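You operate a simulated robot arm through the tools that you are given. There is no shell and no other tool.

You are at the controls of a simulated robot arm. One attempt, no reset.

## Task
Clean the smudge off the lens with the orange band.
Fine: lay it in the lens nest, wet the felt pad on the sponge, rub, and put the pad back on its rest. Set down upright: felt pad. What is to be rubbed or washed off counts as gone when no trace of it is left.

It is judged by the outcome, as a careful person would: the job done as asked, and still so three seconds after it is handed in. It fails if anything else is knocked over, pushed out of place, dropped, spilled or broken.

## Robot
A 6-joint arm with a two-finger parallel gripper, fixed in place. Base frame: the origin is on the floor under the middle of its stand, x ahead of it, y to its left, z up. Units: m, degrees, N and s.
With the tool pointing down near the work surface it reaches from about 0.34 to 0.82 m from the base axis. Its first joint turns from -166.0 to 166.0 degrees. Payload 3.43 kg.
The TCP is the grasp point between the finger pads, 0.034 m short of the fingertips. In the tool frame z runs along the fingers and y along their closing line. The gripper opens to 0.128 m. The fingers are 0.024 m wide and 0.012 m thick; the gripper's body (0.048 by 0.13 m) begins 0.096 m behind the TCP.
Orientation is that of the tool frame in the base frame, as a unit quaternion [w, x, y, z]. With the fingers straight down and closing along the base's y, the tool's x points along the base's -x, its y along +y and its z along -z.

## Interface
- The arm moves only by the tool send_rows. Its arguments are lists of equal length, an entry for each row: "rot": the turn, a rotation vector about the tool's x, y, z in degrees, a list of three; "slide": the shift along the tool's x, y, z in cm, a list of three; "claw": the opening, from 0 (shut) to 1 (fully open). In form: {"rot": [[wx, wy, wz], ...], "slide": [[tx, ty, tz], ...], "claw": [claw, ...]}. A call has 1 to 20 rows; each row is the pose to reach, as a shift and turn from the pose commanded when the call began, along the tool's axes at that moment. Rows are played at 5 a second. More than 0.05 m and 8.6 degrees between two rows, or a gripper value outside its range, and nothing of the call is played. A pose out of reach is approached as far as the arm can. The call stops where the force on the tool passes 40 N (or 10 N more than at its start, if that is more) or the arm is blocked; 0.2 s more then pass. The fingers move at their own pace (about 0.045 m/s each) and stop on an object; they squeeze with about 37 N. The grip force told is the motor's: it shows also when the fingers shut on nothing. Time passes only in rows, and 0.2 s behind the last, so rows that repeat a pose let the fingers close. It gives the time, the measured TCP pose, the force on the tool (base axes), the opening and the grip force at its end, in the units of the frame above (readings bear some noise), with the torque about the TCP (base axes, N m) and any sound that the robot's microphone picked up.
- Cameras (640 x 400 px; columns grow to the right, rows downward): "scene" is fixed at [0.2343, -0.6481, 1.538]; the picture's right is [0.95, -0.33, 0.00], its down [-0.17, -0.49, -0.85] and it looks along [0.28, 0.81, -0.52] (base axes); focal length 320 px, centre (320, 200). "wrist" rides on the gripper at [0.076, -0.011, -0.16] in the tool frame; the picture's right is [0.15, 0.99, 0.00], its down [-0.88, 0.13, -0.46] and it looks along [-0.45, 0.07, 0.89] (tool axes); focal length 234 px, centre (320, 200). There is no depth. A picture from a camera that has moved, and an enlarged one, comes with that camera's place and axes in the base frame and with its lens. The place of the scene camera against the robot may be out by one fixed shift of up to 0.025 m in any direction.
- capture(camera): a new picture of that camera. No time passes.
- close_up(camera, box): a new picture of the part [left, top, right, bottom] of that camera's present view, enlarged. No time passes.
- hand_in(): hands the job in; it is judged then, once.

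Places have to be worked out from the pictures, the camera data and where the tool is seen. Open the gripper and draw the arm clear of the work before you hand the job in, unless the task says otherwise.

The tools are called after "Emit:" by a JSON object that holds its "method" and its "body". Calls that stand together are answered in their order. send_rows: Moves the arm, as the interface text tells. Its arguments: {"type":"object","properties":{"rot":{"type":"array"},"slide":{"type":"array"},"claw":{"type":"array"}},"required":["rot","slide","claw"]} The other tools are called the same way: capture (camera) takes a picture; close_up (camera, box) takes an enlarged picture of a part of a camera's view; hand_in () hands the job in.

At the start:

```text
time: 0.0
eef_pos: [0.4726, 0.2763, 1.0035]
tool_rot: [0.0, 0.0, 1.0, 0.0]
contact_force: [0.4, 0.3, 0.2]
ft_torque: [0.01, 0.03, -0.02]
width: 0.1281
grip_force: 0.0
```

scene: 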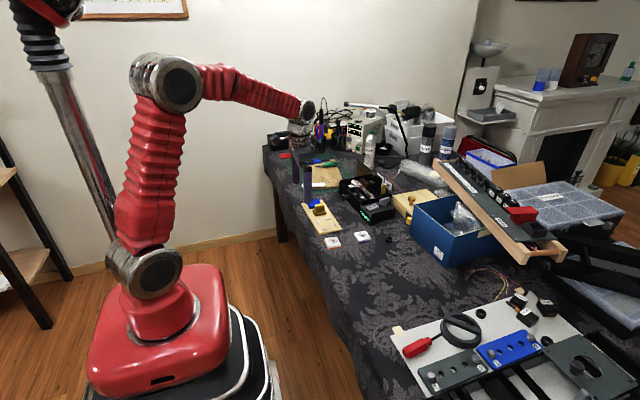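
wrist: 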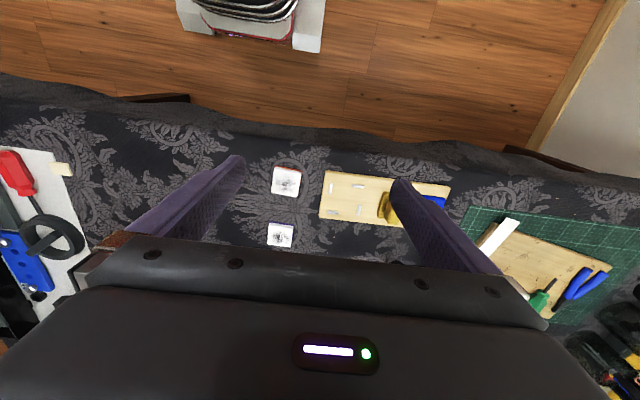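

I'll start by looking closer at the work area from both cameras to find the lenses, nest, sponge and pad.

Emit:
{"method": "close_up", "body": {"camera": "scene", "box": [270, 140, 430, 260]}}

Emit:
{"method": "close_up", "body": {"camera": "wrist", "box": [240, 150, 480, 270]}}

```text
3.33 times, centred on (350, 200) of scene
camera zoom: at [0.2343, -0.6481, 1.538], right [0.95, -0.33, 0.0], down [-0.17, -0.49, -0.85], along [0.28, 0.81, -0.52], focal length 1066 px, centre (220, 200)
```

zoom: 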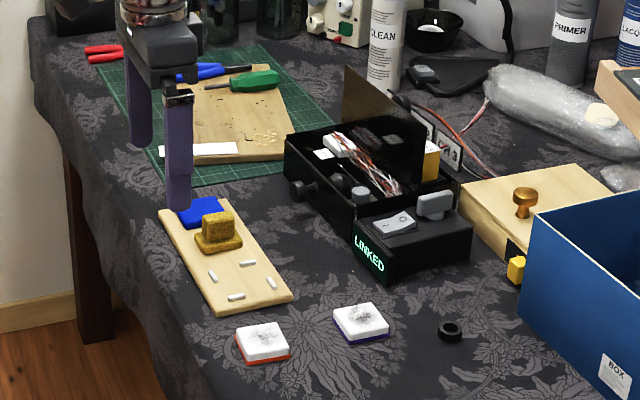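

```text
2.67 times, centred on (360, 210) of wrist
camera zoom: at [0.3967, 0.265, 1.1624], right [-0.15, 0.99, 0.0], down [0.88, 0.13, 0.46], along [0.45, 0.07, -0.89], focal length 624 px, centre (213, 173)
```

zoom: 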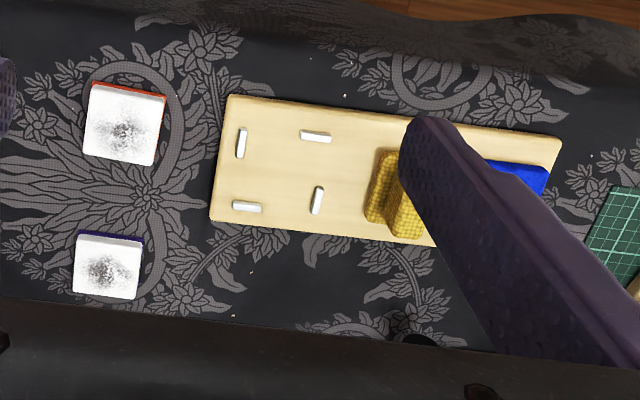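

The board carries the nest (four white pegs), the yellow felt pad and the blue sponge. Two lenses lie at about y 0.23, with the orange-banded one near (0.565, 0.23) and its top near z 0.777. I'll move over the nest and lower for a better view.

Emit:
{"method": "send_rows", "body": {"rot": [[0, 0, 0], [0, 0, 0], [0, 0, 0], [0, 0, 0]], "slide": [[-0.5, 1.5, 2], [-1, 3, 4], [-1.5, 4.5, 6], [-2, 6, 8]], "claw": [1, 1, 1, 1]}}

Emit:
{"method": "capture", "body": {"camera": "wrist"}}

Emit:
{"method": "close_up", "body": {"camera": "wrist", "box": [160, 60, 480, 260]}}

```text
time: 1.0
eef_pos: [0.4944, 0.337, 0.9221]
tool_rot: [0.0, 0.0, 1.0, 0.0]
contact_force: [-0.3, -0.3, 0.2]
ft_torque: [-0.05, 0.01, -0.01]
width: 0.1281
grip_force: 0.1
```

```text
taken
camera wrist: at [0.4189, 0.3255, 1.0817], right [-0.15, 0.99, 0.0], down [0.88, 0.13, 0.46], along [0.45, 0.07, -0.89], focal length 234 px, centre (320, 200)
```

wrist: 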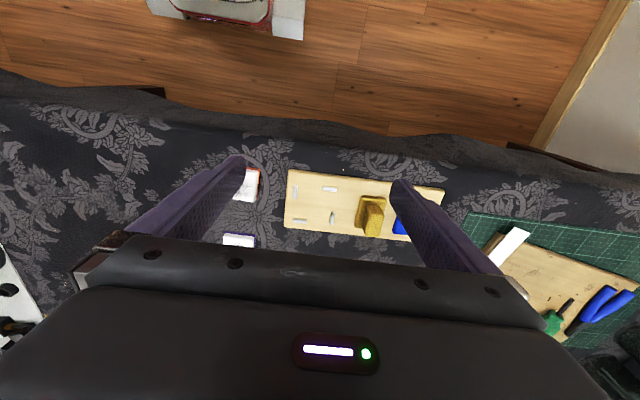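

```text
2.00 times, centred on (320, 160) of wrist
camera zoom: at [0.4189, 0.3255, 1.0817], right [-0.15, 0.99, 0.0], down [0.88, 0.13, 0.46], along [0.45, 0.07, -0.89], focal length 468 px, centre (320, 280)
```

zoom: 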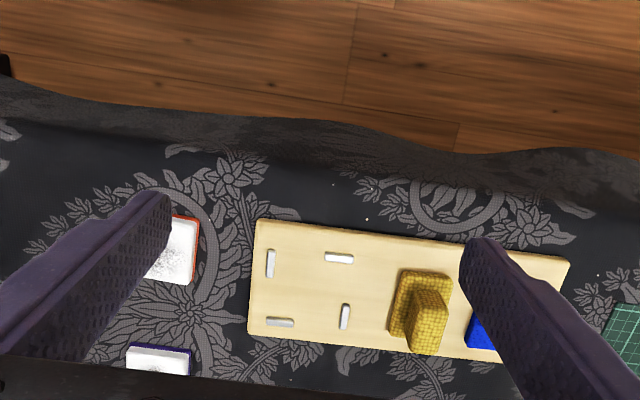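

The two wrist views put the board top at about z 0.772. I'll zoom in on the nest, pad and sponge from here.

Emit:
{"method": "close_up", "body": {"camera": "wrist", "box": [280, 160, 360, 240]}}

Emit:
{"method": "close_up", "body": {"camera": "wrist", "box": [340, 170, 460, 250]}}

Emit:
{"method": "close_up", "body": {"camera": "scene", "box": [300, 190, 380, 250]}}

```text
5.00 times, centred on (320, 200) of wrist
camera zoom: at [0.4189, 0.3255, 1.0817], right [-0.15, 0.99, 0.0], down [0.88, 0.13, 0.46], along [0.45, 0.07, -0.89], focal length 1171 px, centre (320, 200)
```

zoom: 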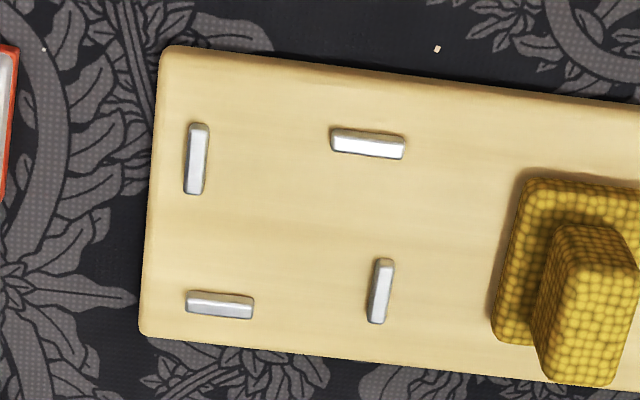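

```text
5.00 times, centred on (400, 210) of wrist
camera zoom: at [0.4189, 0.3255, 1.0817], right [-0.15, 0.99, 0.0], down [0.88, 0.13, 0.46], along [0.45, 0.07, -0.89], focal length 1171 px, centre (-80, 150)
```

zoom: 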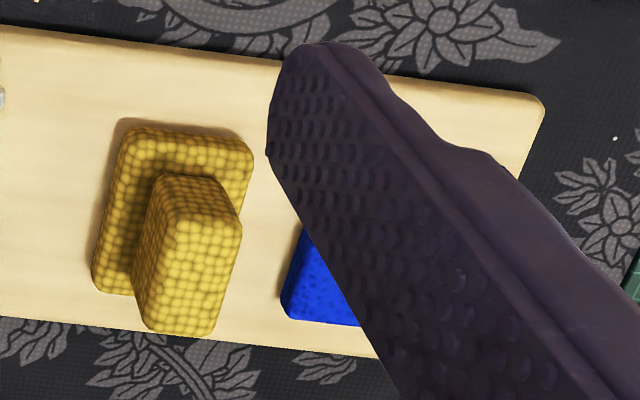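

```text
6.67 times, centred on (340, 220) of scene
camera zoom: at [0.2343, -0.6481, 1.538], right [0.95, -0.33, 0.0], down [-0.17, -0.49, -0.85], along [0.28, 0.81, -0.52], focal length 2132 px, centre (187, 67)
```

zoom: 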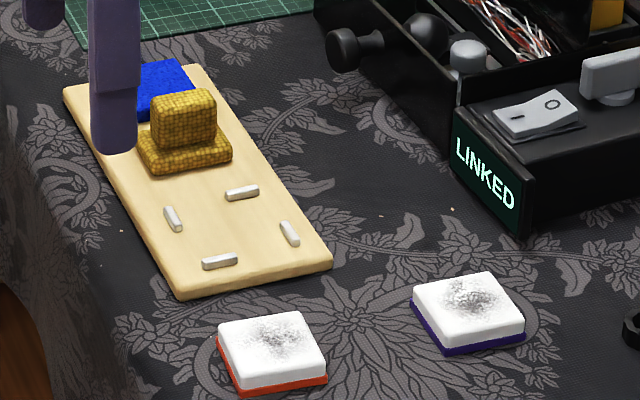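

The nest is centred near (0.582, 0.3415), with the pegs about 54 mm apart inside and the board turned only about 1.3°. Next I'll move over to the orange lens to measure its size, yaw and thickness.

Emit:
{"method": "send_rows", "body": {"rot": [[0, 0, 0], [0, 0, 0], [0, 0, 0]], "slide": [[0, -3.5, 1], [0, -7, 2], [0, -10.5, 3]], "claw": [1, 1, 1]}}

Emit:
{"method": "capture", "body": {"camera": "wrist"}}

Emit:
{"method": "close_up", "body": {"camera": "wrist", "box": [280, 150, 380, 240]}}

Emit:
{"method": "close_up", "body": {"camera": "scene", "box": [310, 220, 380, 260]}}

```text
time: 1.8
eef_pos: [0.4932, 0.2314, 0.8932]
tool_rot: [0.0, -0.001, 1.0, 0.001]
contact_force: [0.5, -0.3, -0.2]
ft_torque: [0.03, -0.03, -0.01]
width: 0.1281
grip_force: 0.0
```

```text
taken
camera wrist: at [0.4175, 0.2197, 1.054], right [-0.15, 0.99, 0.0], down [0.88, 0.13, 0.46], along [0.45, 0.07, -0.89], focal length 234 px, centre (320, 200)
```

wrist: 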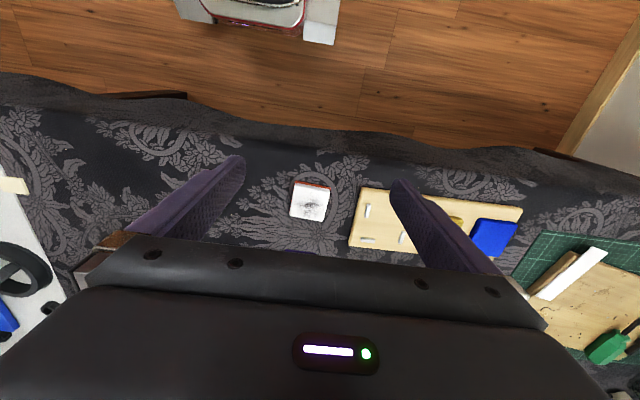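

```text
4.44 times, centred on (330, 195) of wrist
camera zoom: at [0.4175, 0.2197, 1.054], right [-0.15, 0.99, 0.0], down [0.88, 0.13, 0.46], along [0.45, 0.07, -0.89], focal length 1041 px, centre (276, 222)
```

zoom: 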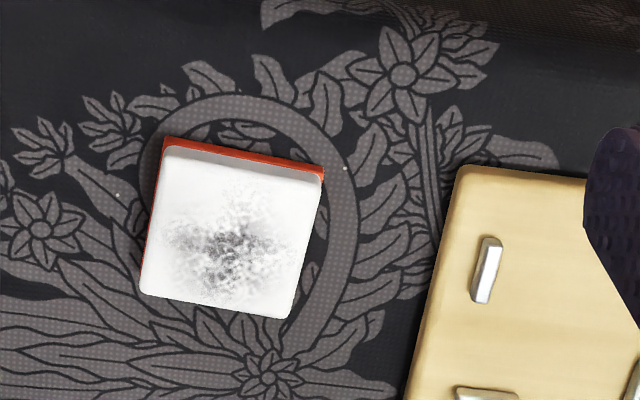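

```text
9.14 times, centred on (345, 240) of scene
camera zoom: at [0.2343, -0.6481, 1.538], right [0.95, -0.33, 0.0], down [-0.17, -0.49, -0.85], along [0.28, 0.81, -0.52], focal length 2923 px, centre (91, -166)
```

zoom: 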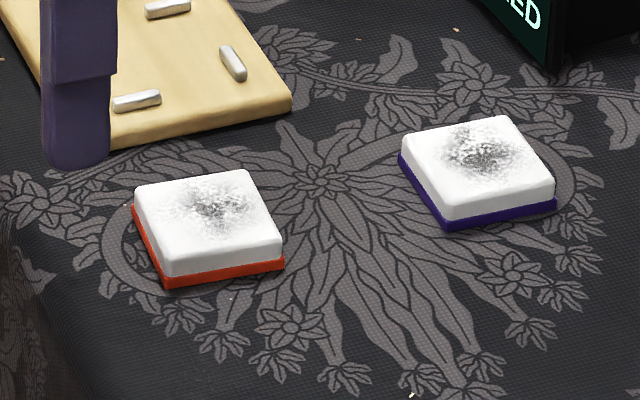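

The orange lens is a block about 48 mm square and 15 mm thick, nearly aligned with the base axes, with its band at the bottom edge. I'll narrow the claw to about 90 mm and get closer above it to refine the numbers before grasping.

Emit:
{"method": "send_rows", "body": {"rot": [[0, 0, 0], [0, 0, 0], [0, 0, 0], [0, 0, 0], [0, 0, 0]], "slide": [[-2, -0.1, 1.5], [-4, -0.2, 3], [-6, -0.3, 4.3], [-6, -0.3, 4.3], [-6, -0.3, 4.3]], "claw": [0.7, 0.7, 0.7, 0.7, 0.7]}}

Emit:
{"method": "capture", "body": {"camera": "wrist"}}

Emit:
{"method": "close_up", "body": {"camera": "wrist", "box": [260, 100, 380, 190]}}

Emit:
{"method": "close_up", "body": {"camera": "scene", "box": [300, 190, 380, 250]}}

```text
time: 3.0
eef_pos: [0.5539, 0.226, 0.8499]
tool_rot: [0.001, -0.001, 1.0, 0.0]
contact_force: [-0.1, -1.1, 0.9]
ft_torque: [-0.01, 0.03, -0.05]
width: 0.0897
grip_force: 0.1
```

```text
taken
camera wrist: at [0.4781, 0.2159, 1.0097], right [-0.15, 0.99, 0.0], down [0.88, 0.13, 0.46], along [0.45, 0.07, -0.89], focal length 234 px, centre (320, 200)
```

wrist: 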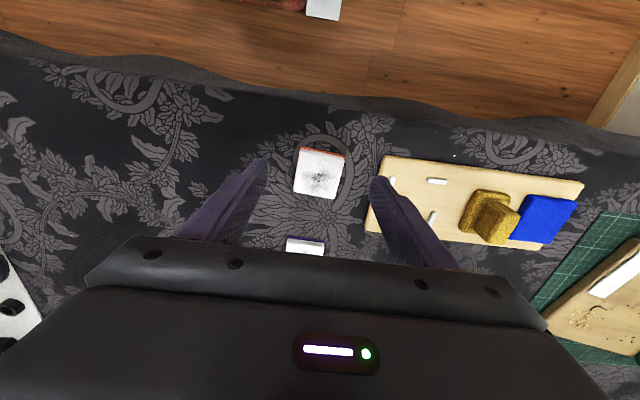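

```text
4.44 times, centred on (320, 145) of wrist
camera zoom: at [0.4781, 0.2159, 1.0097], right [-0.15, 0.99, 0.0], down [0.88, 0.13, 0.46], along [0.45, 0.07, -0.89], focal length 1041 px, centre (320, 444)
```

zoom: 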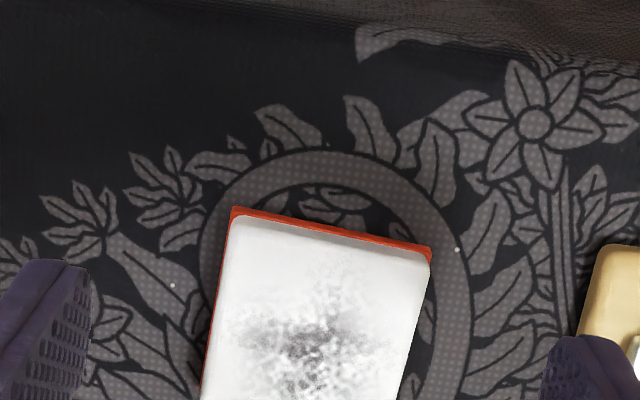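

```text
6.67 times, centred on (340, 220) of scene
camera zoom: at [0.2343, -0.6481, 1.538], right [0.95, -0.33, 0.0], down [-0.17, -0.49, -0.85], along [0.28, 0.81, -0.52], focal length 2132 px, centre (187, 67)
```

zoom: 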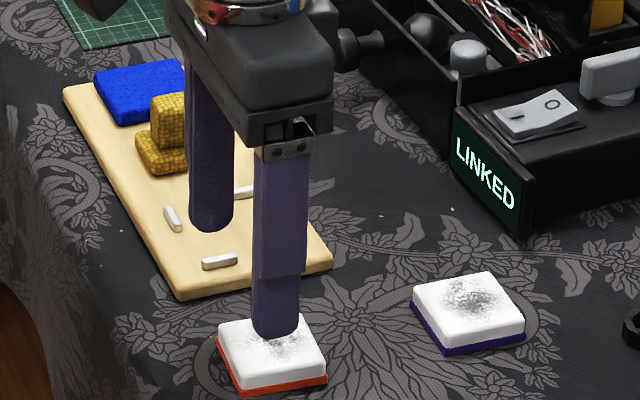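

Triangulating puts the lens centre near (0.571, 0.228) with a yaw of about −3°, and the table somewhere around z 0.75–0.757. I'll line up over the lens and lower until the fingertips are about 10 mm above the table.

Emit:
{"method": "send_rows", "body": {"rot": [[0, 0, 1.5], [0, 0, 3], [0, 0, 3], [0, 0, 3], [0, 0, 3]], "slide": [[-1, 0, 0.5], [-1.84, 0, 1.5], [-1.84, 0, 3], [-1.84, 0, 4.5], [-1.84, 0, 4.8]], "claw": [0.7, 0.7, 0.7, 0.7, 0.7]}}

Emit:
{"method": "capture", "body": {"camera": "wrist"}}

Emit:
{"method": "close_up", "body": {"camera": "scene", "box": [310, 210, 380, 260]}}

Emit:
{"method": "close_up", "body": {"camera": "wrist", "box": [240, 80, 400, 200]}}

```text
time: 4.2
eef_pos: [0.57, 0.2292, 0.8023]
tool_rot: [0.001, 0.026, 1.0, 0.001]
contact_force: [-0.3, -0.1, -0.4]
ft_torque: [-0.03, 0.0, 0.0]
width: 0.0897
grip_force: 0.0
```

```text
taken
camera wrist: at [0.4944, 0.2218, 0.9623], right [-0.09, 1.0, 0.0], down [0.89, 0.08, 0.46], along [0.45, 0.04, -0.89], focal length 234 px, centre (320, 200)
```

wrist: 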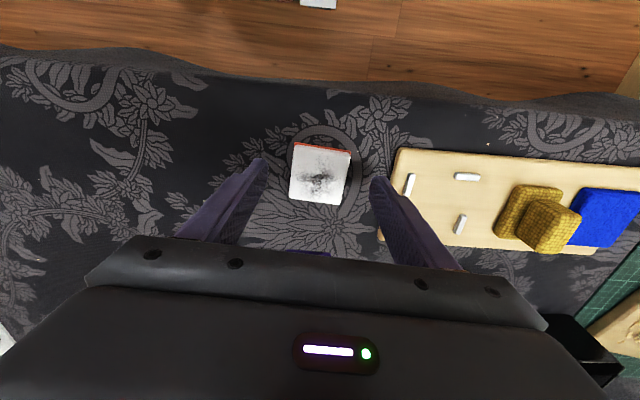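

```text
8.00 times, centred on (345, 235) of scene
camera zoom: at [0.2343, -0.6481, 1.538], right [0.95, -0.33, 0.0], down [-0.17, -0.49, -0.85], along [0.28, 0.81, -0.52], focal length 2558 px, centre (120, -80)
```

zoom: 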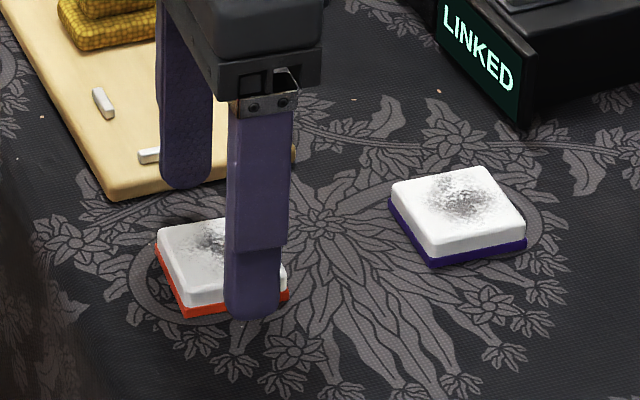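

```text
3.33 times, centred on (320, 140) of wrist
camera zoom: at [0.4944, 0.2218, 0.9623], right [-0.09, 1.0, 0.0], down [0.89, 0.08, 0.46], along [0.45, 0.04, -0.89], focal length 781 px, centre (320, 400)
```

zoom: 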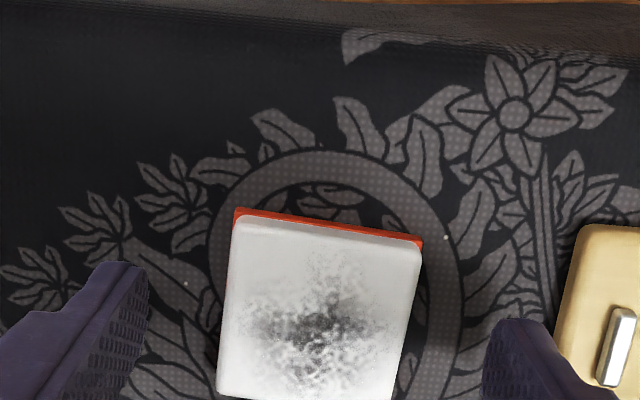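

The fingers straddle the lens well, with the commanded tips now at about z 0.7685. I'll lower a few millimetres at a time and watch the force to find the table.

Emit:
{"method": "send_rows", "body": {"rot": [[0, 0, 0], [0, 0, 0]], "slide": [[0, 0, 0.4], [0, 0, 0.7]], "claw": [0.7, 0.7]}}

Emit:
{"method": "close_up", "body": {"camera": "scene", "box": [310, 210, 380, 260]}}

```text
time: 4.8
eef_pos: [0.5701, 0.2291, 0.7951]
tool_rot: [0.001, 0.026, 1.0, 0.001]
contact_force: [0.3, 0.1, -0.5]
ft_torque: [0.02, -0.01, -0.04]
width: 0.0895
grip_force: 0.1
```

```text
8.00 times, centred on (345, 235) of scene
camera zoom: at [0.2343, -0.6481, 1.538], right [0.95, -0.33, 0.0], down [-0.17, -0.49, -0.85], along [0.28, 0.81, -0.52], focal length 2558 px, centre (120, -80)
```

zoom: 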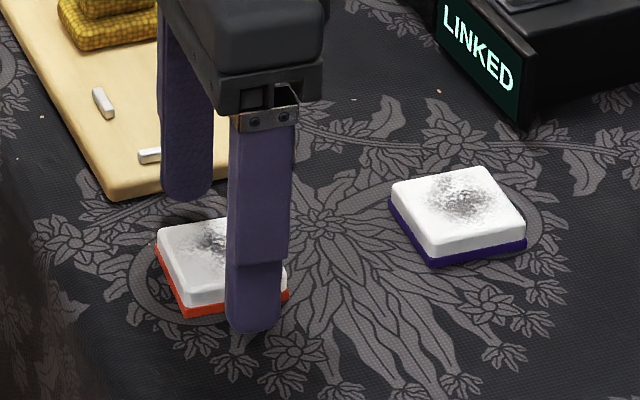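

There's no contact yet with the tips at about 0.761, so I'll keep lowering in small steps.

Emit:
{"method": "send_rows", "body": {"rot": [[0, 0, 0], [0, 0, 0]], "slide": [[0, 0, 0.2], [0, 0, 0.3]], "claw": [0.7, 0.7]}}

```text
time: 5.4
eef_pos: [0.5707, 0.2287, 0.7918]
tool_rot: [0.0, 0.026, 1.0, -0.001]
contact_force: [0.1, 0.3, -0.2]
ft_torque: [0.02, 0.01, 0.01]
width: 0.0897
grip_force: 0.0
```

Still no contact with the tips at about 0.758; I'll lower another 2 mm.

Emit:
{"method": "send_rows", "body": {"rot": [[0, 0, 0], [0, 0, 0]], "slide": [[0, 0, 0.1], [0, 0, 0.2]], "claw": [0.7, 0.7]}}

Emit:
{"method": "close_up", "body": {"camera": "scene", "box": [320, 230, 360, 260]}}

```text
time: 6.0
eef_pos: [0.5715, 0.2281, 0.7914]
tool_rot: [0.0, 0.026, 1.0, 0.0]
contact_force: [0.4, -0.4, 0.2]
ft_torque: [-0.01, 0.01, 0.0]
width: 0.0896
grip_force: 0.2
```

```text
13.33 times, centred on (340, 245) of scene
camera zoom: at [0.2343, -0.6481, 1.538], right [0.95, -0.33, 0.0], down [-0.17, -0.49, -0.85], along [0.28, 0.81, -0.52], focal length 4263 px, centre (53, -400)
```

zoom: 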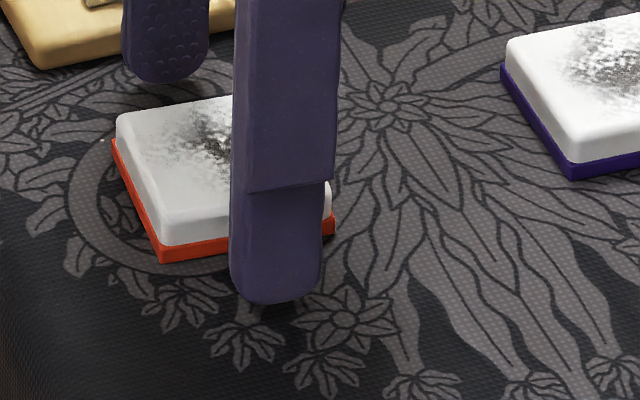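

Still no contact with the tips at about 0.7565. I'll continue in 2 mm steps.

Emit:
{"method": "send_rows", "body": {"rot": [[0, 0, 0], [0, 0, 0]], "slide": [[0, 0, 0.1], [0, 0, 0.2]], "claw": [0.7, 0.7]}}

```text
time: 6.6
eef_pos: [0.5707, 0.2282, 0.7887]
tool_rot: [0.0, 0.027, 1.0, 0.0]
contact_force: [0.3, 0.8, 0.0]
ft_torque: [0.01, -0.01, -0.02]
width: 0.0894
grip_force: 0.0
```

No contact with the tips at about 0.7545, so another 2 mm.

Emit:
{"method": "send_rows", "body": {"rot": [[0, 0, 0], [0, 0, 0]], "slide": [[0, 0, 0.1], [0, 0, 0.2]], "claw": [0.7, 0.7]}}

Emit:
{"method": "close_up", "body": {"camera": "scene", "box": [320, 230, 360, 260]}}

```text
time: 7.2
eef_pos: [0.5706, 0.2283, 0.7846]
tool_rot: [0.0, 0.026, 1.0, 0.0]
contact_force: [-0.2, 0.2, -0.5]
ft_torque: [-0.04, 0.0, 0.0]
width: 0.0895
grip_force: 0.0
```

```text
13.33 times, centred on (340, 245) of scene
camera zoom: at [0.2343, -0.6481, 1.538], right [0.95, -0.33, 0.0], down [-0.17, -0.49, -0.85], along [0.28, 0.81, -0.52], focal length 4263 px, centre (53, -400)
```

zoom: 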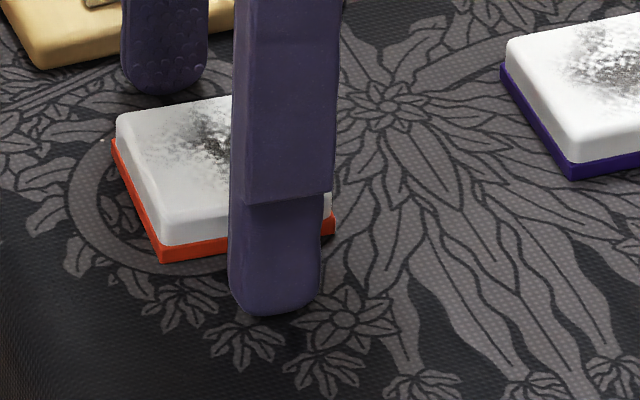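

The image suggests the tips are only 1–3 mm above the table now. I'll lower 1 mm at a time.

Emit:
{"method": "send_rows", "body": {"rot": [[0, 0, 0], [0, 0, 0]], "slide": [[0, 0, 0.1], [0, 0, 0.1]], "claw": [0.7, 0.7]}}

```text
time: 7.8
eef_pos: [0.5708, 0.2289, 0.7856]
tool_rot: [0.001, 0.026, 1.0, 0.001]
contact_force: [-0.3, 0.1, -0.8]
ft_torque: [-0.04, 0.0, -0.02]
width: 0.0898
grip_force: 0.0
```

No contact at a commanded tip height of about 0.7515; another 1 mm.

Emit:
{"method": "send_rows", "body": {"rot": [[0, 0, 0], [0, 0, 0]], "slide": [[0, 0, 0.1], [0, 0, 0.1]], "claw": [0.7, 0.7]}}

```text
time: 8.4
eef_pos: [0.5701, 0.2289, 0.7845]
tool_rot: [0.0, 0.026, 1.0, 0.0]
contact_force: [0.1, -0.4, -0.6]
ft_torque: [-0.01, 0.01, 0.0]
width: 0.0894
grip_force: 0.0
```

No contact at about 0.7505; another 1 mm.

Emit:
{"method": "send_rows", "body": {"rot": [[0, 0, 0], [0, 0, 0]], "slide": [[0, 0, 0.1], [0, 0, 0.1]], "claw": [0.7, 0.7]}}

Emit:
{"method": "close_up", "body": {"camera": "scene", "box": [320, 230, 360, 260]}}

```text
time: 9.0
eef_pos: [0.5702, 0.2276, 0.7838]
tool_rot: [0.001, 0.026, 1.0, 0.001]
contact_force: [-3.9, 0.3, 16.7]
ft_torque: [-0.84, 0.29, -0.18]
width: 0.0901
grip_force: 0.6
```

```text
13.33 times, centred on (340, 245) of scene
camera zoom: at [0.2343, -0.6481, 1.538], right [0.95, -0.33, 0.0], down [-0.17, -0.49, -0.85], along [0.28, 0.81, -0.52], focal length 4263 px, centre (53, -400)
```

zoom: 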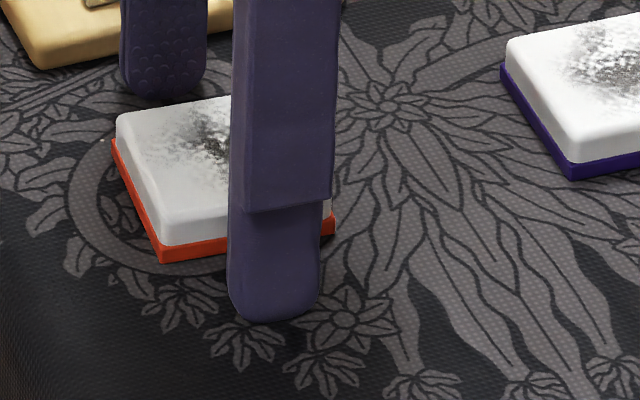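

Contact came at a commanded tip height of 0.7495 (16.7 N), so the table is at z ≈ 0.750. I'll back off to about 7 mm above the table and look at the pegs closely to judge their height.

Emit:
{"method": "send_rows", "body": {"rot": [[0, 0, 0], [0, 0, 0]], "slide": [[0, 0, -0.4], [0, 0, -0.75]], "claw": [0.7, 0.7]}}

Emit:
{"method": "close_up", "body": {"camera": "scene", "box": [310, 210, 346, 234]}}

Emit:
{"method": "close_up", "body": {"camera": "wrist", "box": [380, 130, 500, 250]}}

Emit:
{"method": "close_up", "body": {"camera": "scene", "box": [354, 226, 384, 246]}}

```text
time: 9.6
eef_pos: [0.5714, 0.2288, 0.7907]
tool_rot: [0.0, 0.028, 1.0, 0.0]
contact_force: [-0.2, 1.5, -0.9]
ft_torque: [0.0, -0.01, -0.01]
width: 0.0897
grip_force: 0.0
```

```text
16.00 times, centred on (328, 222) of scene
camera zoom: at [0.2343, -0.6481, 1.538], right [0.95, -0.33, 0.0], down [-0.17, -0.49, -0.85], along [0.28, 0.81, -0.52], focal length 5116 px, centre (192, -152)
```

zoom: 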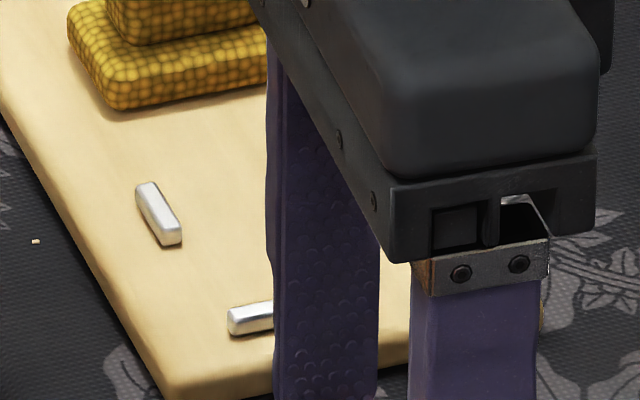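

```text
3.33 times, centred on (440, 190) of wrist
camera zoom: at [0.4949, 0.221, 0.9495], right [-0.09, 1.0, 0.0], down [0.89, 0.08, 0.46], along [0.45, 0.04, -0.89], focal length 781 px, centre (-80, 233)
```

zoom: 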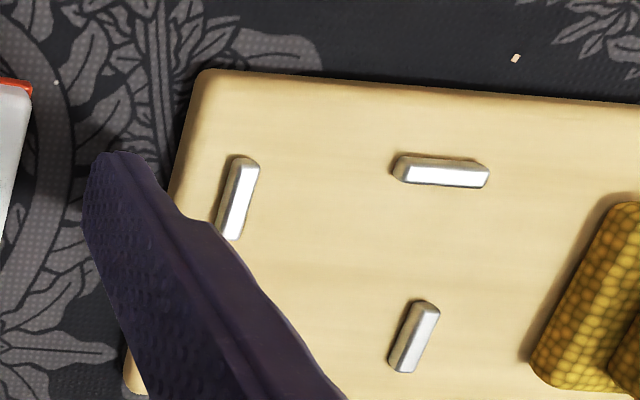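

```text
16.00 times, centred on (369, 236) of scene
camera zoom: at [0.2343, -0.6481, 1.538], right [0.95, -0.33, 0.0], down [-0.17, -0.49, -0.85], along [0.28, 0.81, -0.52], focal length 5116 px, centre (-464, -376)
```

zoom: 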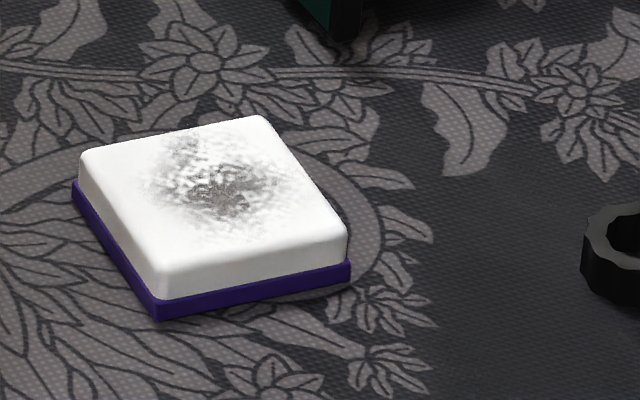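

The pegs are about 4 mm tall and the lens band about 5 mm of a 14–15 mm total, so a grip 7 mm above the table clears both. I'll close on the lens now.

Emit:
{"method": "send_rows", "body": {"rot": [[0, 0, 0], [0, 0, 0], [0, 0, 0], [0, 0, 0], [0, 0, 0]], "slide": [[0, 0, 0], [0, 0, 0], [0, 0, 0], [0, 0, 0], [0, 0, 0]], "claw": [0.5, 0.4, 0.3, 0.3, 0.3]}}

Emit:
{"method": "capture", "body": {"camera": "wrist"}}

Emit:
{"method": "close_up", "body": {"camera": "scene", "box": [320, 220, 368, 260]}}

```text
time: 10.8
eef_pos: [0.5709, 0.2277, 0.7896]
tool_rot: [0.0, 0.026, 1.0, -0.001]
contact_force: [-0.3, -0.6, 0.2]
ft_torque: [-0.02, 0.02, 0.03]
width: 0.0489
grip_force: 36.8
```

```text
taken
camera wrist: at [0.495, 0.221, 0.9499], right [-0.09, 1.0, 0.0], down [0.89, 0.08, 0.46], along [0.45, 0.04, -0.89], focal length 234 px, centre (320, 200)
```

wrist: 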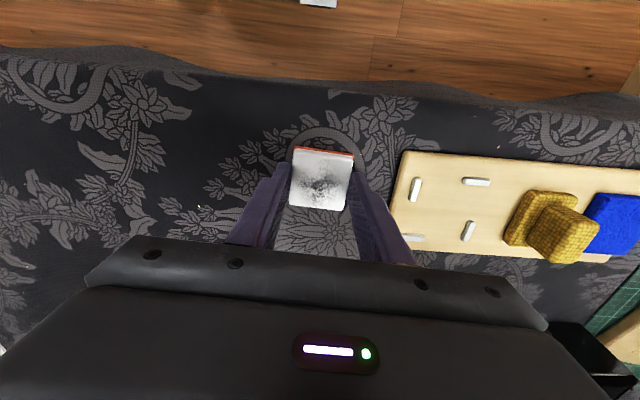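

```text
10.00 times, centred on (344, 240) of scene
camera zoom: at [0.2343, -0.6481, 1.538], right [0.95, -0.33, 0.0], down [-0.17, -0.49, -0.85], along [0.28, 0.81, -0.52], focal length 3197 px, centre (80, -200)
```

zoom: 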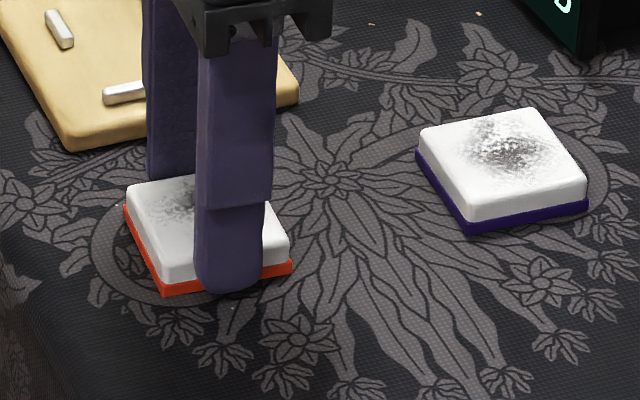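

The lens is held at a width of 48.9 mm with a 36.8 N grip and looks centred between the fingers. I'll lift it straight up 6 cm.

Emit:
{"method": "send_rows", "body": {"rot": [[0, 0, 0], [0, 0, 0], [0, 0, 0], [0, 0, 0], [0, 0, 0]], "slide": [[0, 0, -0.7], [0, 0, -2], [0, 0, -3.5], [0, 0, -5], [0, 0, -6]], "claw": [0.3, 0.3, 0.3, 0.3, 0.3]}}

Emit:
{"method": "capture", "body": {"camera": "wrist"}}

Emit:
{"method": "close_up", "body": {"camera": "scene", "box": [300, 190, 380, 250]}}

Emit:
{"method": "close_up", "body": {"camera": "wrist", "box": [350, 120, 450, 240]}}

```text
time: 12.0
eef_pos: [0.5706, 0.2285, 0.8516]
tool_rot: [-0.002, 0.027, 1.0, 0.0]
contact_force: [0.0, 0.4, -0.2]
ft_torque: [-0.05, -0.02, -0.01]
width: 0.049
grip_force: 37.4
```

```text
taken
camera wrist: at [0.4948, 0.2211, 1.0101], right [-0.09, 1.0, 0.0], down [0.89, 0.08, 0.45], along [0.45, 0.04, -0.89], focal length 234 px, centre (320, 200)
```

wrist: 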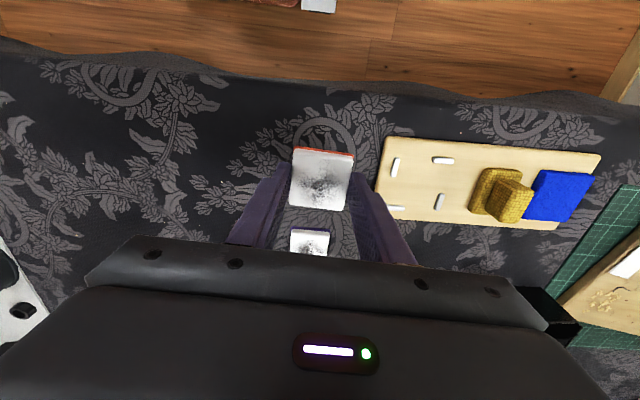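

```text
6.67 times, centred on (340, 220) of scene
camera zoom: at [0.2343, -0.6481, 1.538], right [0.95, -0.33, 0.0], down [-0.17, -0.49, -0.85], along [0.28, 0.81, -0.52], focal length 2132 px, centre (187, 67)
```

zoom: 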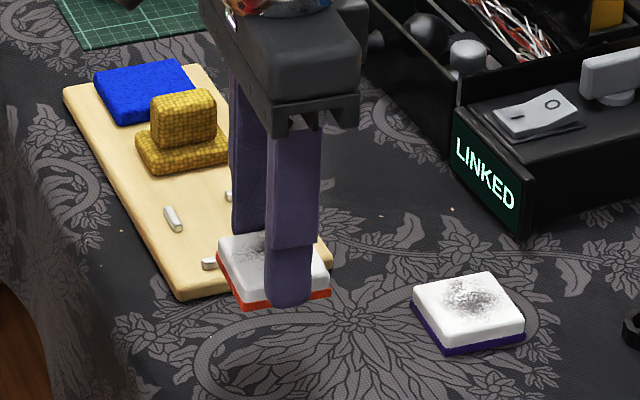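

```text
3.33 times, centred on (400, 180) of wrist
camera zoom: at [0.4948, 0.2211, 1.0101], right [-0.09, 1.0, 0.0], down [0.89, 0.08, 0.45], along [0.45, 0.04, -0.89], focal length 781 px, centre (53, 267)
```

zoom: 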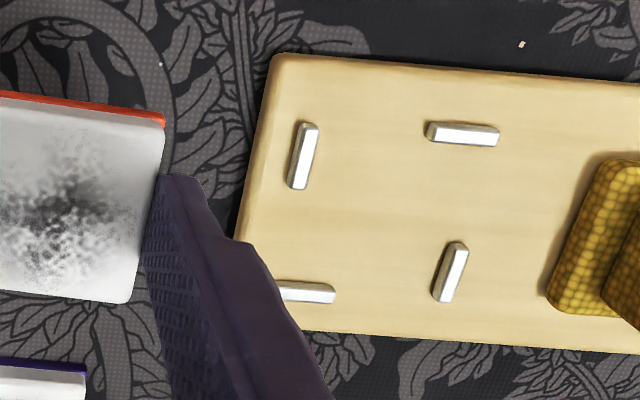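

Peg tops triangulate consistently to z ≈ 0.768 and the nest centre to (0.587, 0.342). The lens sits about 2 mm forward of the TCP. I'll carry it over the nest and turn it to match the board's +1.3° yaw.

Emit:
{"method": "send_rows", "body": {"rot": [[0, 0, -1], [0, 0, -2], [0, 0, -3], [0, 0, -4.3], [0, 0, -4.3], [0, 0, -4.3]], "slide": [[-0.2, 2, 0], [-0.4, 5, 0], [-0.6, 8, 0], [-0.8, 10.5, 0], [-0.8, 11.43, 0], [-0.8, 11.43, 0]], "claw": [0.3, 0.3, 0.3, 0.3, 0.3, 0.3]}}

Emit:
{"method": "capture", "body": {"camera": "wrist"}}

Emit:
{"method": "close_up", "body": {"camera": "wrist", "box": [260, 100, 380, 220]}}

Emit:
{"method": "close_up", "body": {"camera": "scene", "box": [305, 190, 365, 235]}}

```text
time: 13.4
eef_pos: [0.5855, 0.3403, 0.8506]
tool_rot: [0.0, -0.012, 1.0, 0.0]
contact_force: [0.2, -0.1, -0.5]
ft_torque: [0.03, -0.03, -0.01]
width: 0.0489
grip_force: 37.3
```

```text
taken
camera wrist: at [0.5097, 0.3273, 1.0097], right [-0.17, 0.99, 0.0], down [0.88, 0.15, 0.46], along [0.45, 0.08, -0.89], focal length 234 px, centre (320, 200)
```

wrist: 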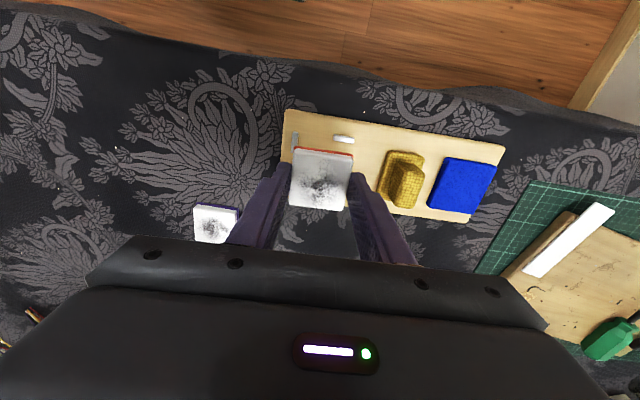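

```text
3.33 times, centred on (320, 160) of wrist
camera zoom: at [0.5097, 0.3273, 1.0097], right [-0.17, 0.99, 0.0], down [0.88, 0.15, 0.46], along [0.45, 0.08, -0.89], focal length 781 px, centre (320, 333)
```

zoom: 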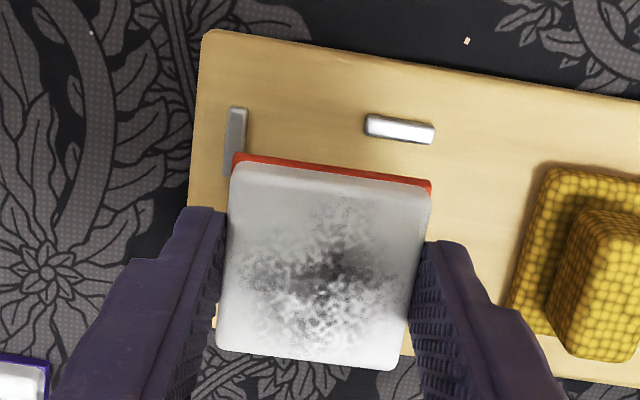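

```text
8.89 times, centred on (335, 212) of scene
camera zoom: at [0.2343, -0.6481, 1.538], right [0.95, -0.33, 0.0], down [-0.17, -0.49, -0.85], along [0.28, 0.81, -0.52], focal length 2842 px, centre (187, 89)
```

zoom: 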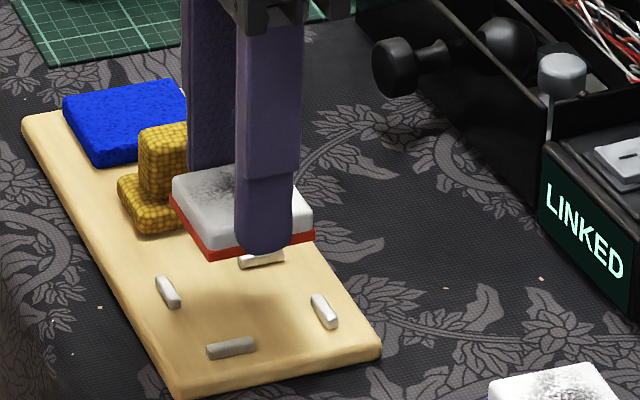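

The lens is above the nest and aligned with the board. I'll lower to about 1.5 cm above the pegs and check the alignment.

Emit:
{"method": "send_rows", "body": {"rot": [[0, 0, 0], [0, 0, 0], [0, 0, 0]], "slide": [[0, 0, 1], [0, 0, 2], [0, 0, 2.8]], "claw": [0.3, 0.3, 0.3]}}

Emit:
{"method": "close_up", "body": {"camera": "wrist", "box": [260, 100, 380, 220]}}

Emit:
{"method": "close_up", "body": {"camera": "scene", "box": [310, 200, 350, 235]}}

```text
time: 14.2
eef_pos: [0.5838, 0.3419, 0.8219]
tool_rot: [0.0, -0.01, 1.0, 0.0]
contact_force: [0.1, 0.1, -0.2]
ft_torque: [0.0, 0.01, 0.0]
width: 0.0489
grip_force: 37.3
```

```text
3.33 times, centred on (320, 160) of wrist
camera zoom: at [0.5088, 0.3283, 0.9825], right [-0.17, 0.99, 0.0], down [0.88, 0.15, 0.46], along [0.45, 0.08, -0.89], focal length 781 px, centre (320, 333)
```

zoom: 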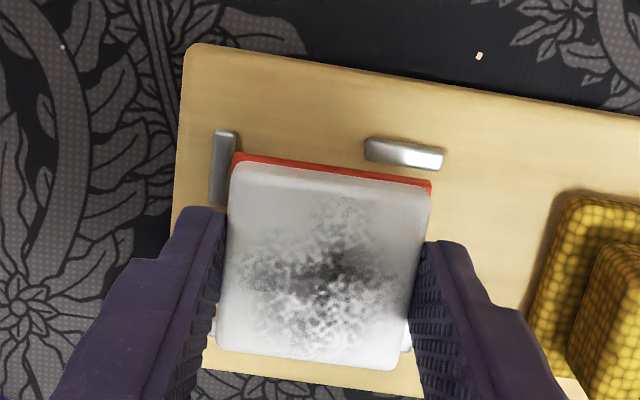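

```text
11.43 times, centred on (330, 218) of scene
camera zoom: at [0.2343, -0.6481, 1.538], right [0.95, -0.33, 0.0], down [-0.17, -0.49, -0.85], along [0.28, 0.81, -0.52], focal length 3654 px, centre (206, 0)
```

zoom: 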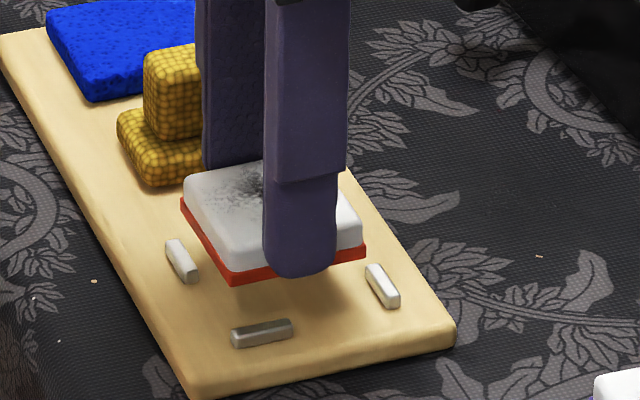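

In this view the nest centre comes out about 2 mm further in +x and 0.7 mm in +y than the lens. I'll shift by that and lower to about 4 mm above the pegs to re-check.

Emit:
{"method": "send_rows", "body": {"rot": [[0, 0, 0], [0, 0, 0], [0, 0, 0]], "slide": [[-0.2, 0.07, 0.2], [-0.2, 0.07, 0.9], [-0.2, 0.07, 0.9]], "claw": [0.3, 0.3, 0.3]}}

Emit:
{"method": "close_up", "body": {"camera": "wrist", "box": [270, 110, 370, 210]}}

Emit:
{"method": "close_up", "body": {"camera": "scene", "box": [314, 208, 344, 234]}}

```text
time: 15.0
eef_pos: [0.5868, 0.3427, 0.8131]
tool_rot: [0.0, -0.011, 1.0, 0.0]
contact_force: [-0.6, 0.3, -0.4]
ft_torque: [-0.03, 0.01, 0.01]
width: 0.0486
grip_force: 37.1
```

```text
4.00 times, centred on (320, 160) of wrist
camera zoom: at [0.5115, 0.3289, 0.9729], right [-0.17, 0.99, 0.0], down [0.88, 0.15, 0.46], along [0.45, 0.08, -0.89], focal length 937 px, centre (320, 360)
```

zoom: 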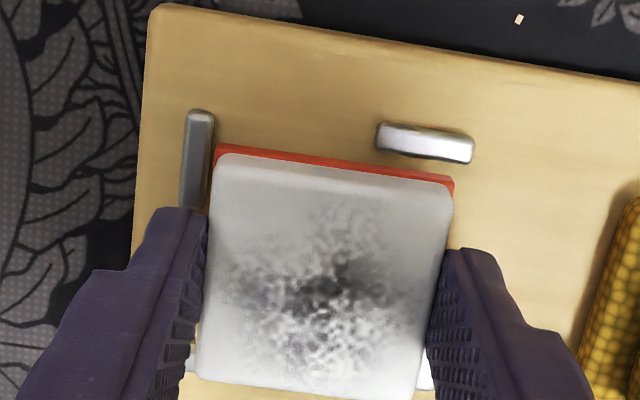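

```text
15.38 times, centred on (329, 221) of scene
camera zoom: at [0.2343, -0.6481, 1.538], right [0.95, -0.33, 0.0], down [-0.17, -0.49, -0.85], along [0.28, 0.81, -0.52], focal length 4919 px, centre (182, -123)
```

zoom: 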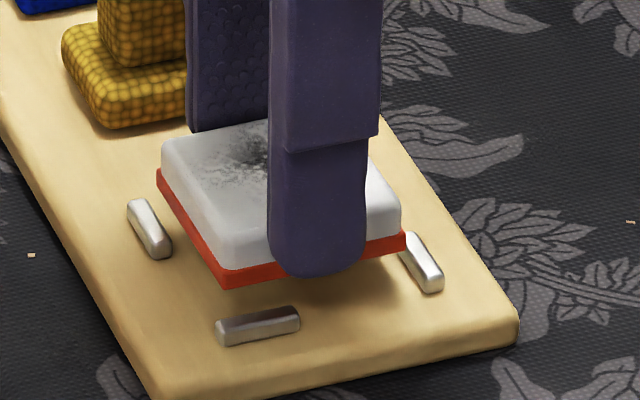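

From the wrist view the lens has about 2–3 mm clearance to the pegs on the sides I can measure. I'll lower stepwise towards the board and watch the force.

Emit:
{"method": "send_rows", "body": {"rot": [[0, 0, 0], [0, 0, 0], [0, 0, 0]], "slide": [[0, 0, 0.2], [0, 0, 0.4], [0, 0, 0.6]], "claw": [0.3, 0.3, 0.3]}}

Emit:
{"method": "close_up", "body": {"camera": "scene", "box": [314, 208, 344, 234]}}

Emit:
{"method": "close_up", "body": {"camera": "wrist", "box": [270, 110, 370, 210]}}

```text
time: 15.8
eef_pos: [0.5868, 0.3424, 0.8081]
tool_rot: [-0.001, -0.012, 1.0, -0.001]
contact_force: [0.1, 1.1, -1.1]
ft_torque: [-0.01, -0.03, -0.02]
width: 0.0488
grip_force: 36.7
```

```text
15.38 times, centred on (329, 221) of scene
camera zoom: at [0.2343, -0.6481, 1.538], right [0.95, -0.33, 0.0], down [-0.17, -0.49, -0.85], along [0.28, 0.81, -0.52], focal length 4919 px, centre (182, -123)
```

zoom: 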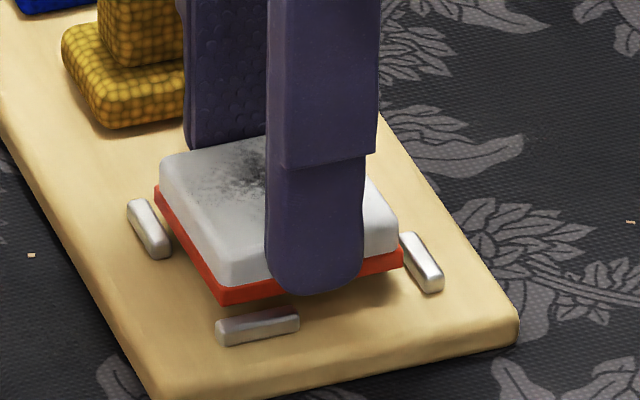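

```text
4.00 times, centred on (320, 160) of wrist
camera zoom: at [0.5113, 0.33, 0.967], right [-0.17, 0.99, 0.0], down [0.88, 0.15, 0.46], along [0.45, 0.08, -0.89], focal length 937 px, centre (320, 360)
```

zoom: 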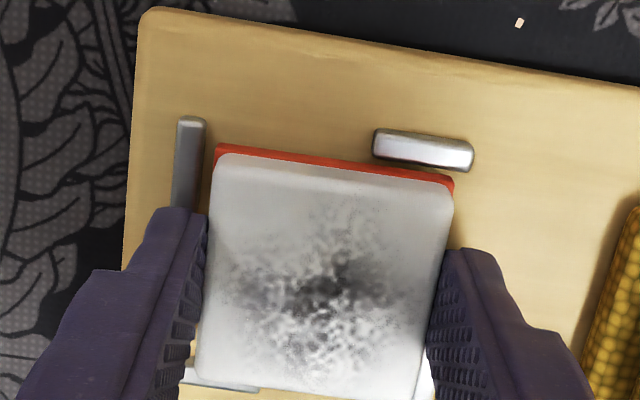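

No contact yet; the scene view suggests the lens is still a few mm above the peg tops, with slightly less room on the −x side. I'll nudge +0.7 mm in x and lower further in small steps.

Emit:
{"method": "send_rows", "body": {"rot": [[0, 0, 0], [0, 0, 0], [0, 0, 0]], "slide": [[-0.07, 0, 0], [-0.07, 0, 0.15], [-0.07, 0, 0.3]], "claw": [0.3, 0.3, 0.3]}}

Emit:
{"method": "close_up", "body": {"camera": "scene", "box": [314, 208, 344, 234]}}

Emit:
{"method": "close_up", "body": {"camera": "wrist", "box": [270, 110, 370, 210]}}

```text
time: 16.6
eef_pos: [0.5862, 0.3424, 0.805]
tool_rot: [0.001, -0.011, 1.0, 0.0]
contact_force: [-0.1, 0.3, -0.9]
ft_torque: [-0.01, 0.01, 0.01]
width: 0.0486
grip_force: 37.3
```

```text
15.38 times, centred on (329, 221) of scene
camera zoom: at [0.2343, -0.6481, 1.538], right [0.95, -0.33, 0.0], down [-0.17, -0.49, -0.85], along [0.28, 0.81, -0.52], focal length 4919 px, centre (182, -123)
```

zoom: 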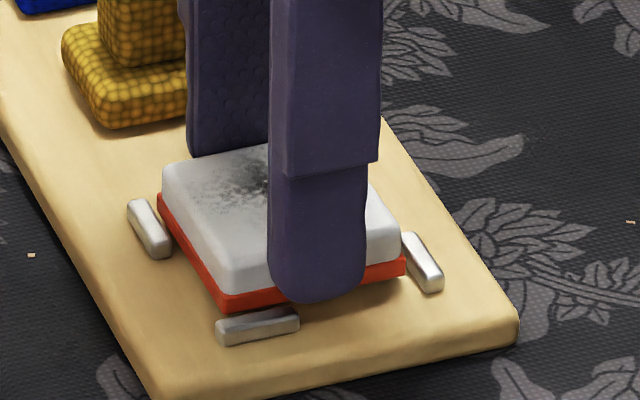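

```text
4.00 times, centred on (320, 160) of wrist
camera zoom: at [0.512, 0.3299, 0.9644], right [-0.17, 0.99, 0.0], down [0.88, 0.15, 0.46], along [0.45, 0.08, -0.89], focal length 937 px, centre (320, 360)
```

zoom: 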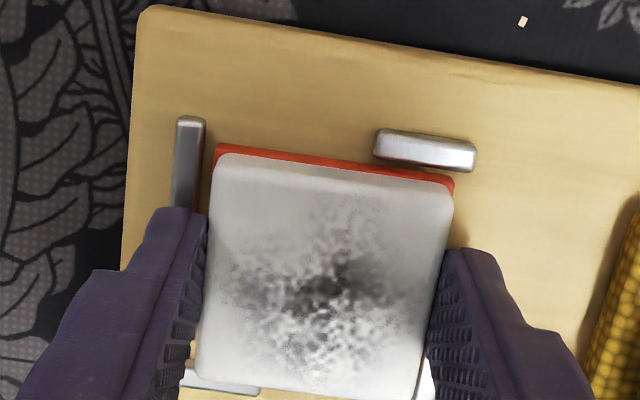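

Still free, with the commanded lens bottom at about 0.764. I'll lower another 2 mm.

Emit:
{"method": "send_rows", "body": {"rot": [[0, 0, 0], [0, 0, 0]], "slide": [[0, 0, 0.1], [0, 0, 0.2]], "claw": [0.3, 0.3]}}

Emit:
{"method": "close_up", "body": {"camera": "scene", "box": [314, 208, 344, 234]}}

Emit:
{"method": "close_up", "body": {"camera": "wrist", "box": [270, 110, 370, 210]}}

```text
time: 17.2
eef_pos: [0.5865, 0.3427, 0.8016]
tool_rot: [0.0, -0.011, 1.0, 0.001]
contact_force: [0.1, -0.3, -0.4]
ft_torque: [-0.04, 0.01, 0.03]
width: 0.0489
grip_force: 36.9
```

```text
15.38 times, centred on (329, 221) of scene
camera zoom: at [0.2343, -0.6481, 1.538], right [0.95, -0.33, 0.0], down [-0.17, -0.49, -0.85], along [0.28, 0.81, -0.52], focal length 4919 px, centre (182, -123)
```

zoom: 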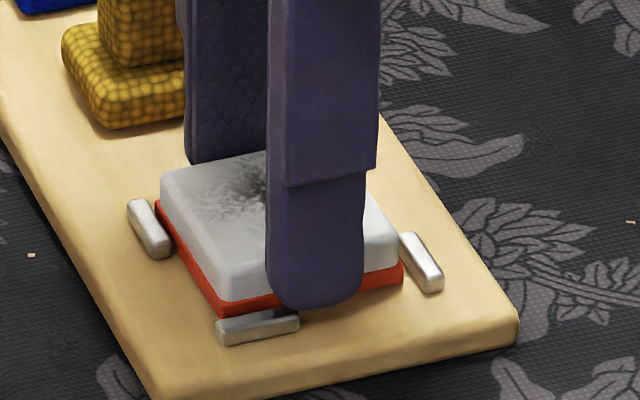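

```text
4.00 times, centred on (320, 160) of wrist
camera zoom: at [0.5116, 0.3302, 0.962], right [-0.17, 0.99, 0.0], down [0.88, 0.15, 0.46], along [0.45, 0.08, -0.89], focal length 937 px, centre (320, 360)
```

zoom: 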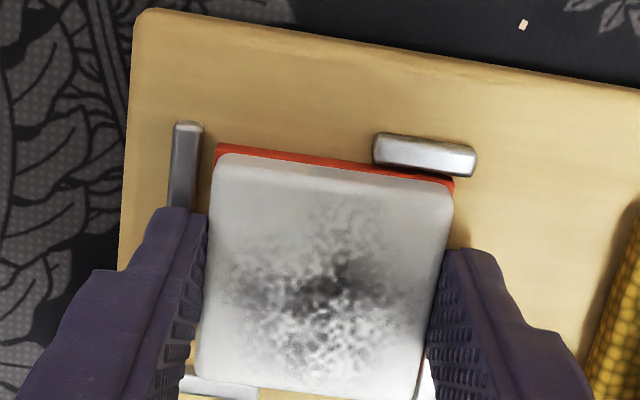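

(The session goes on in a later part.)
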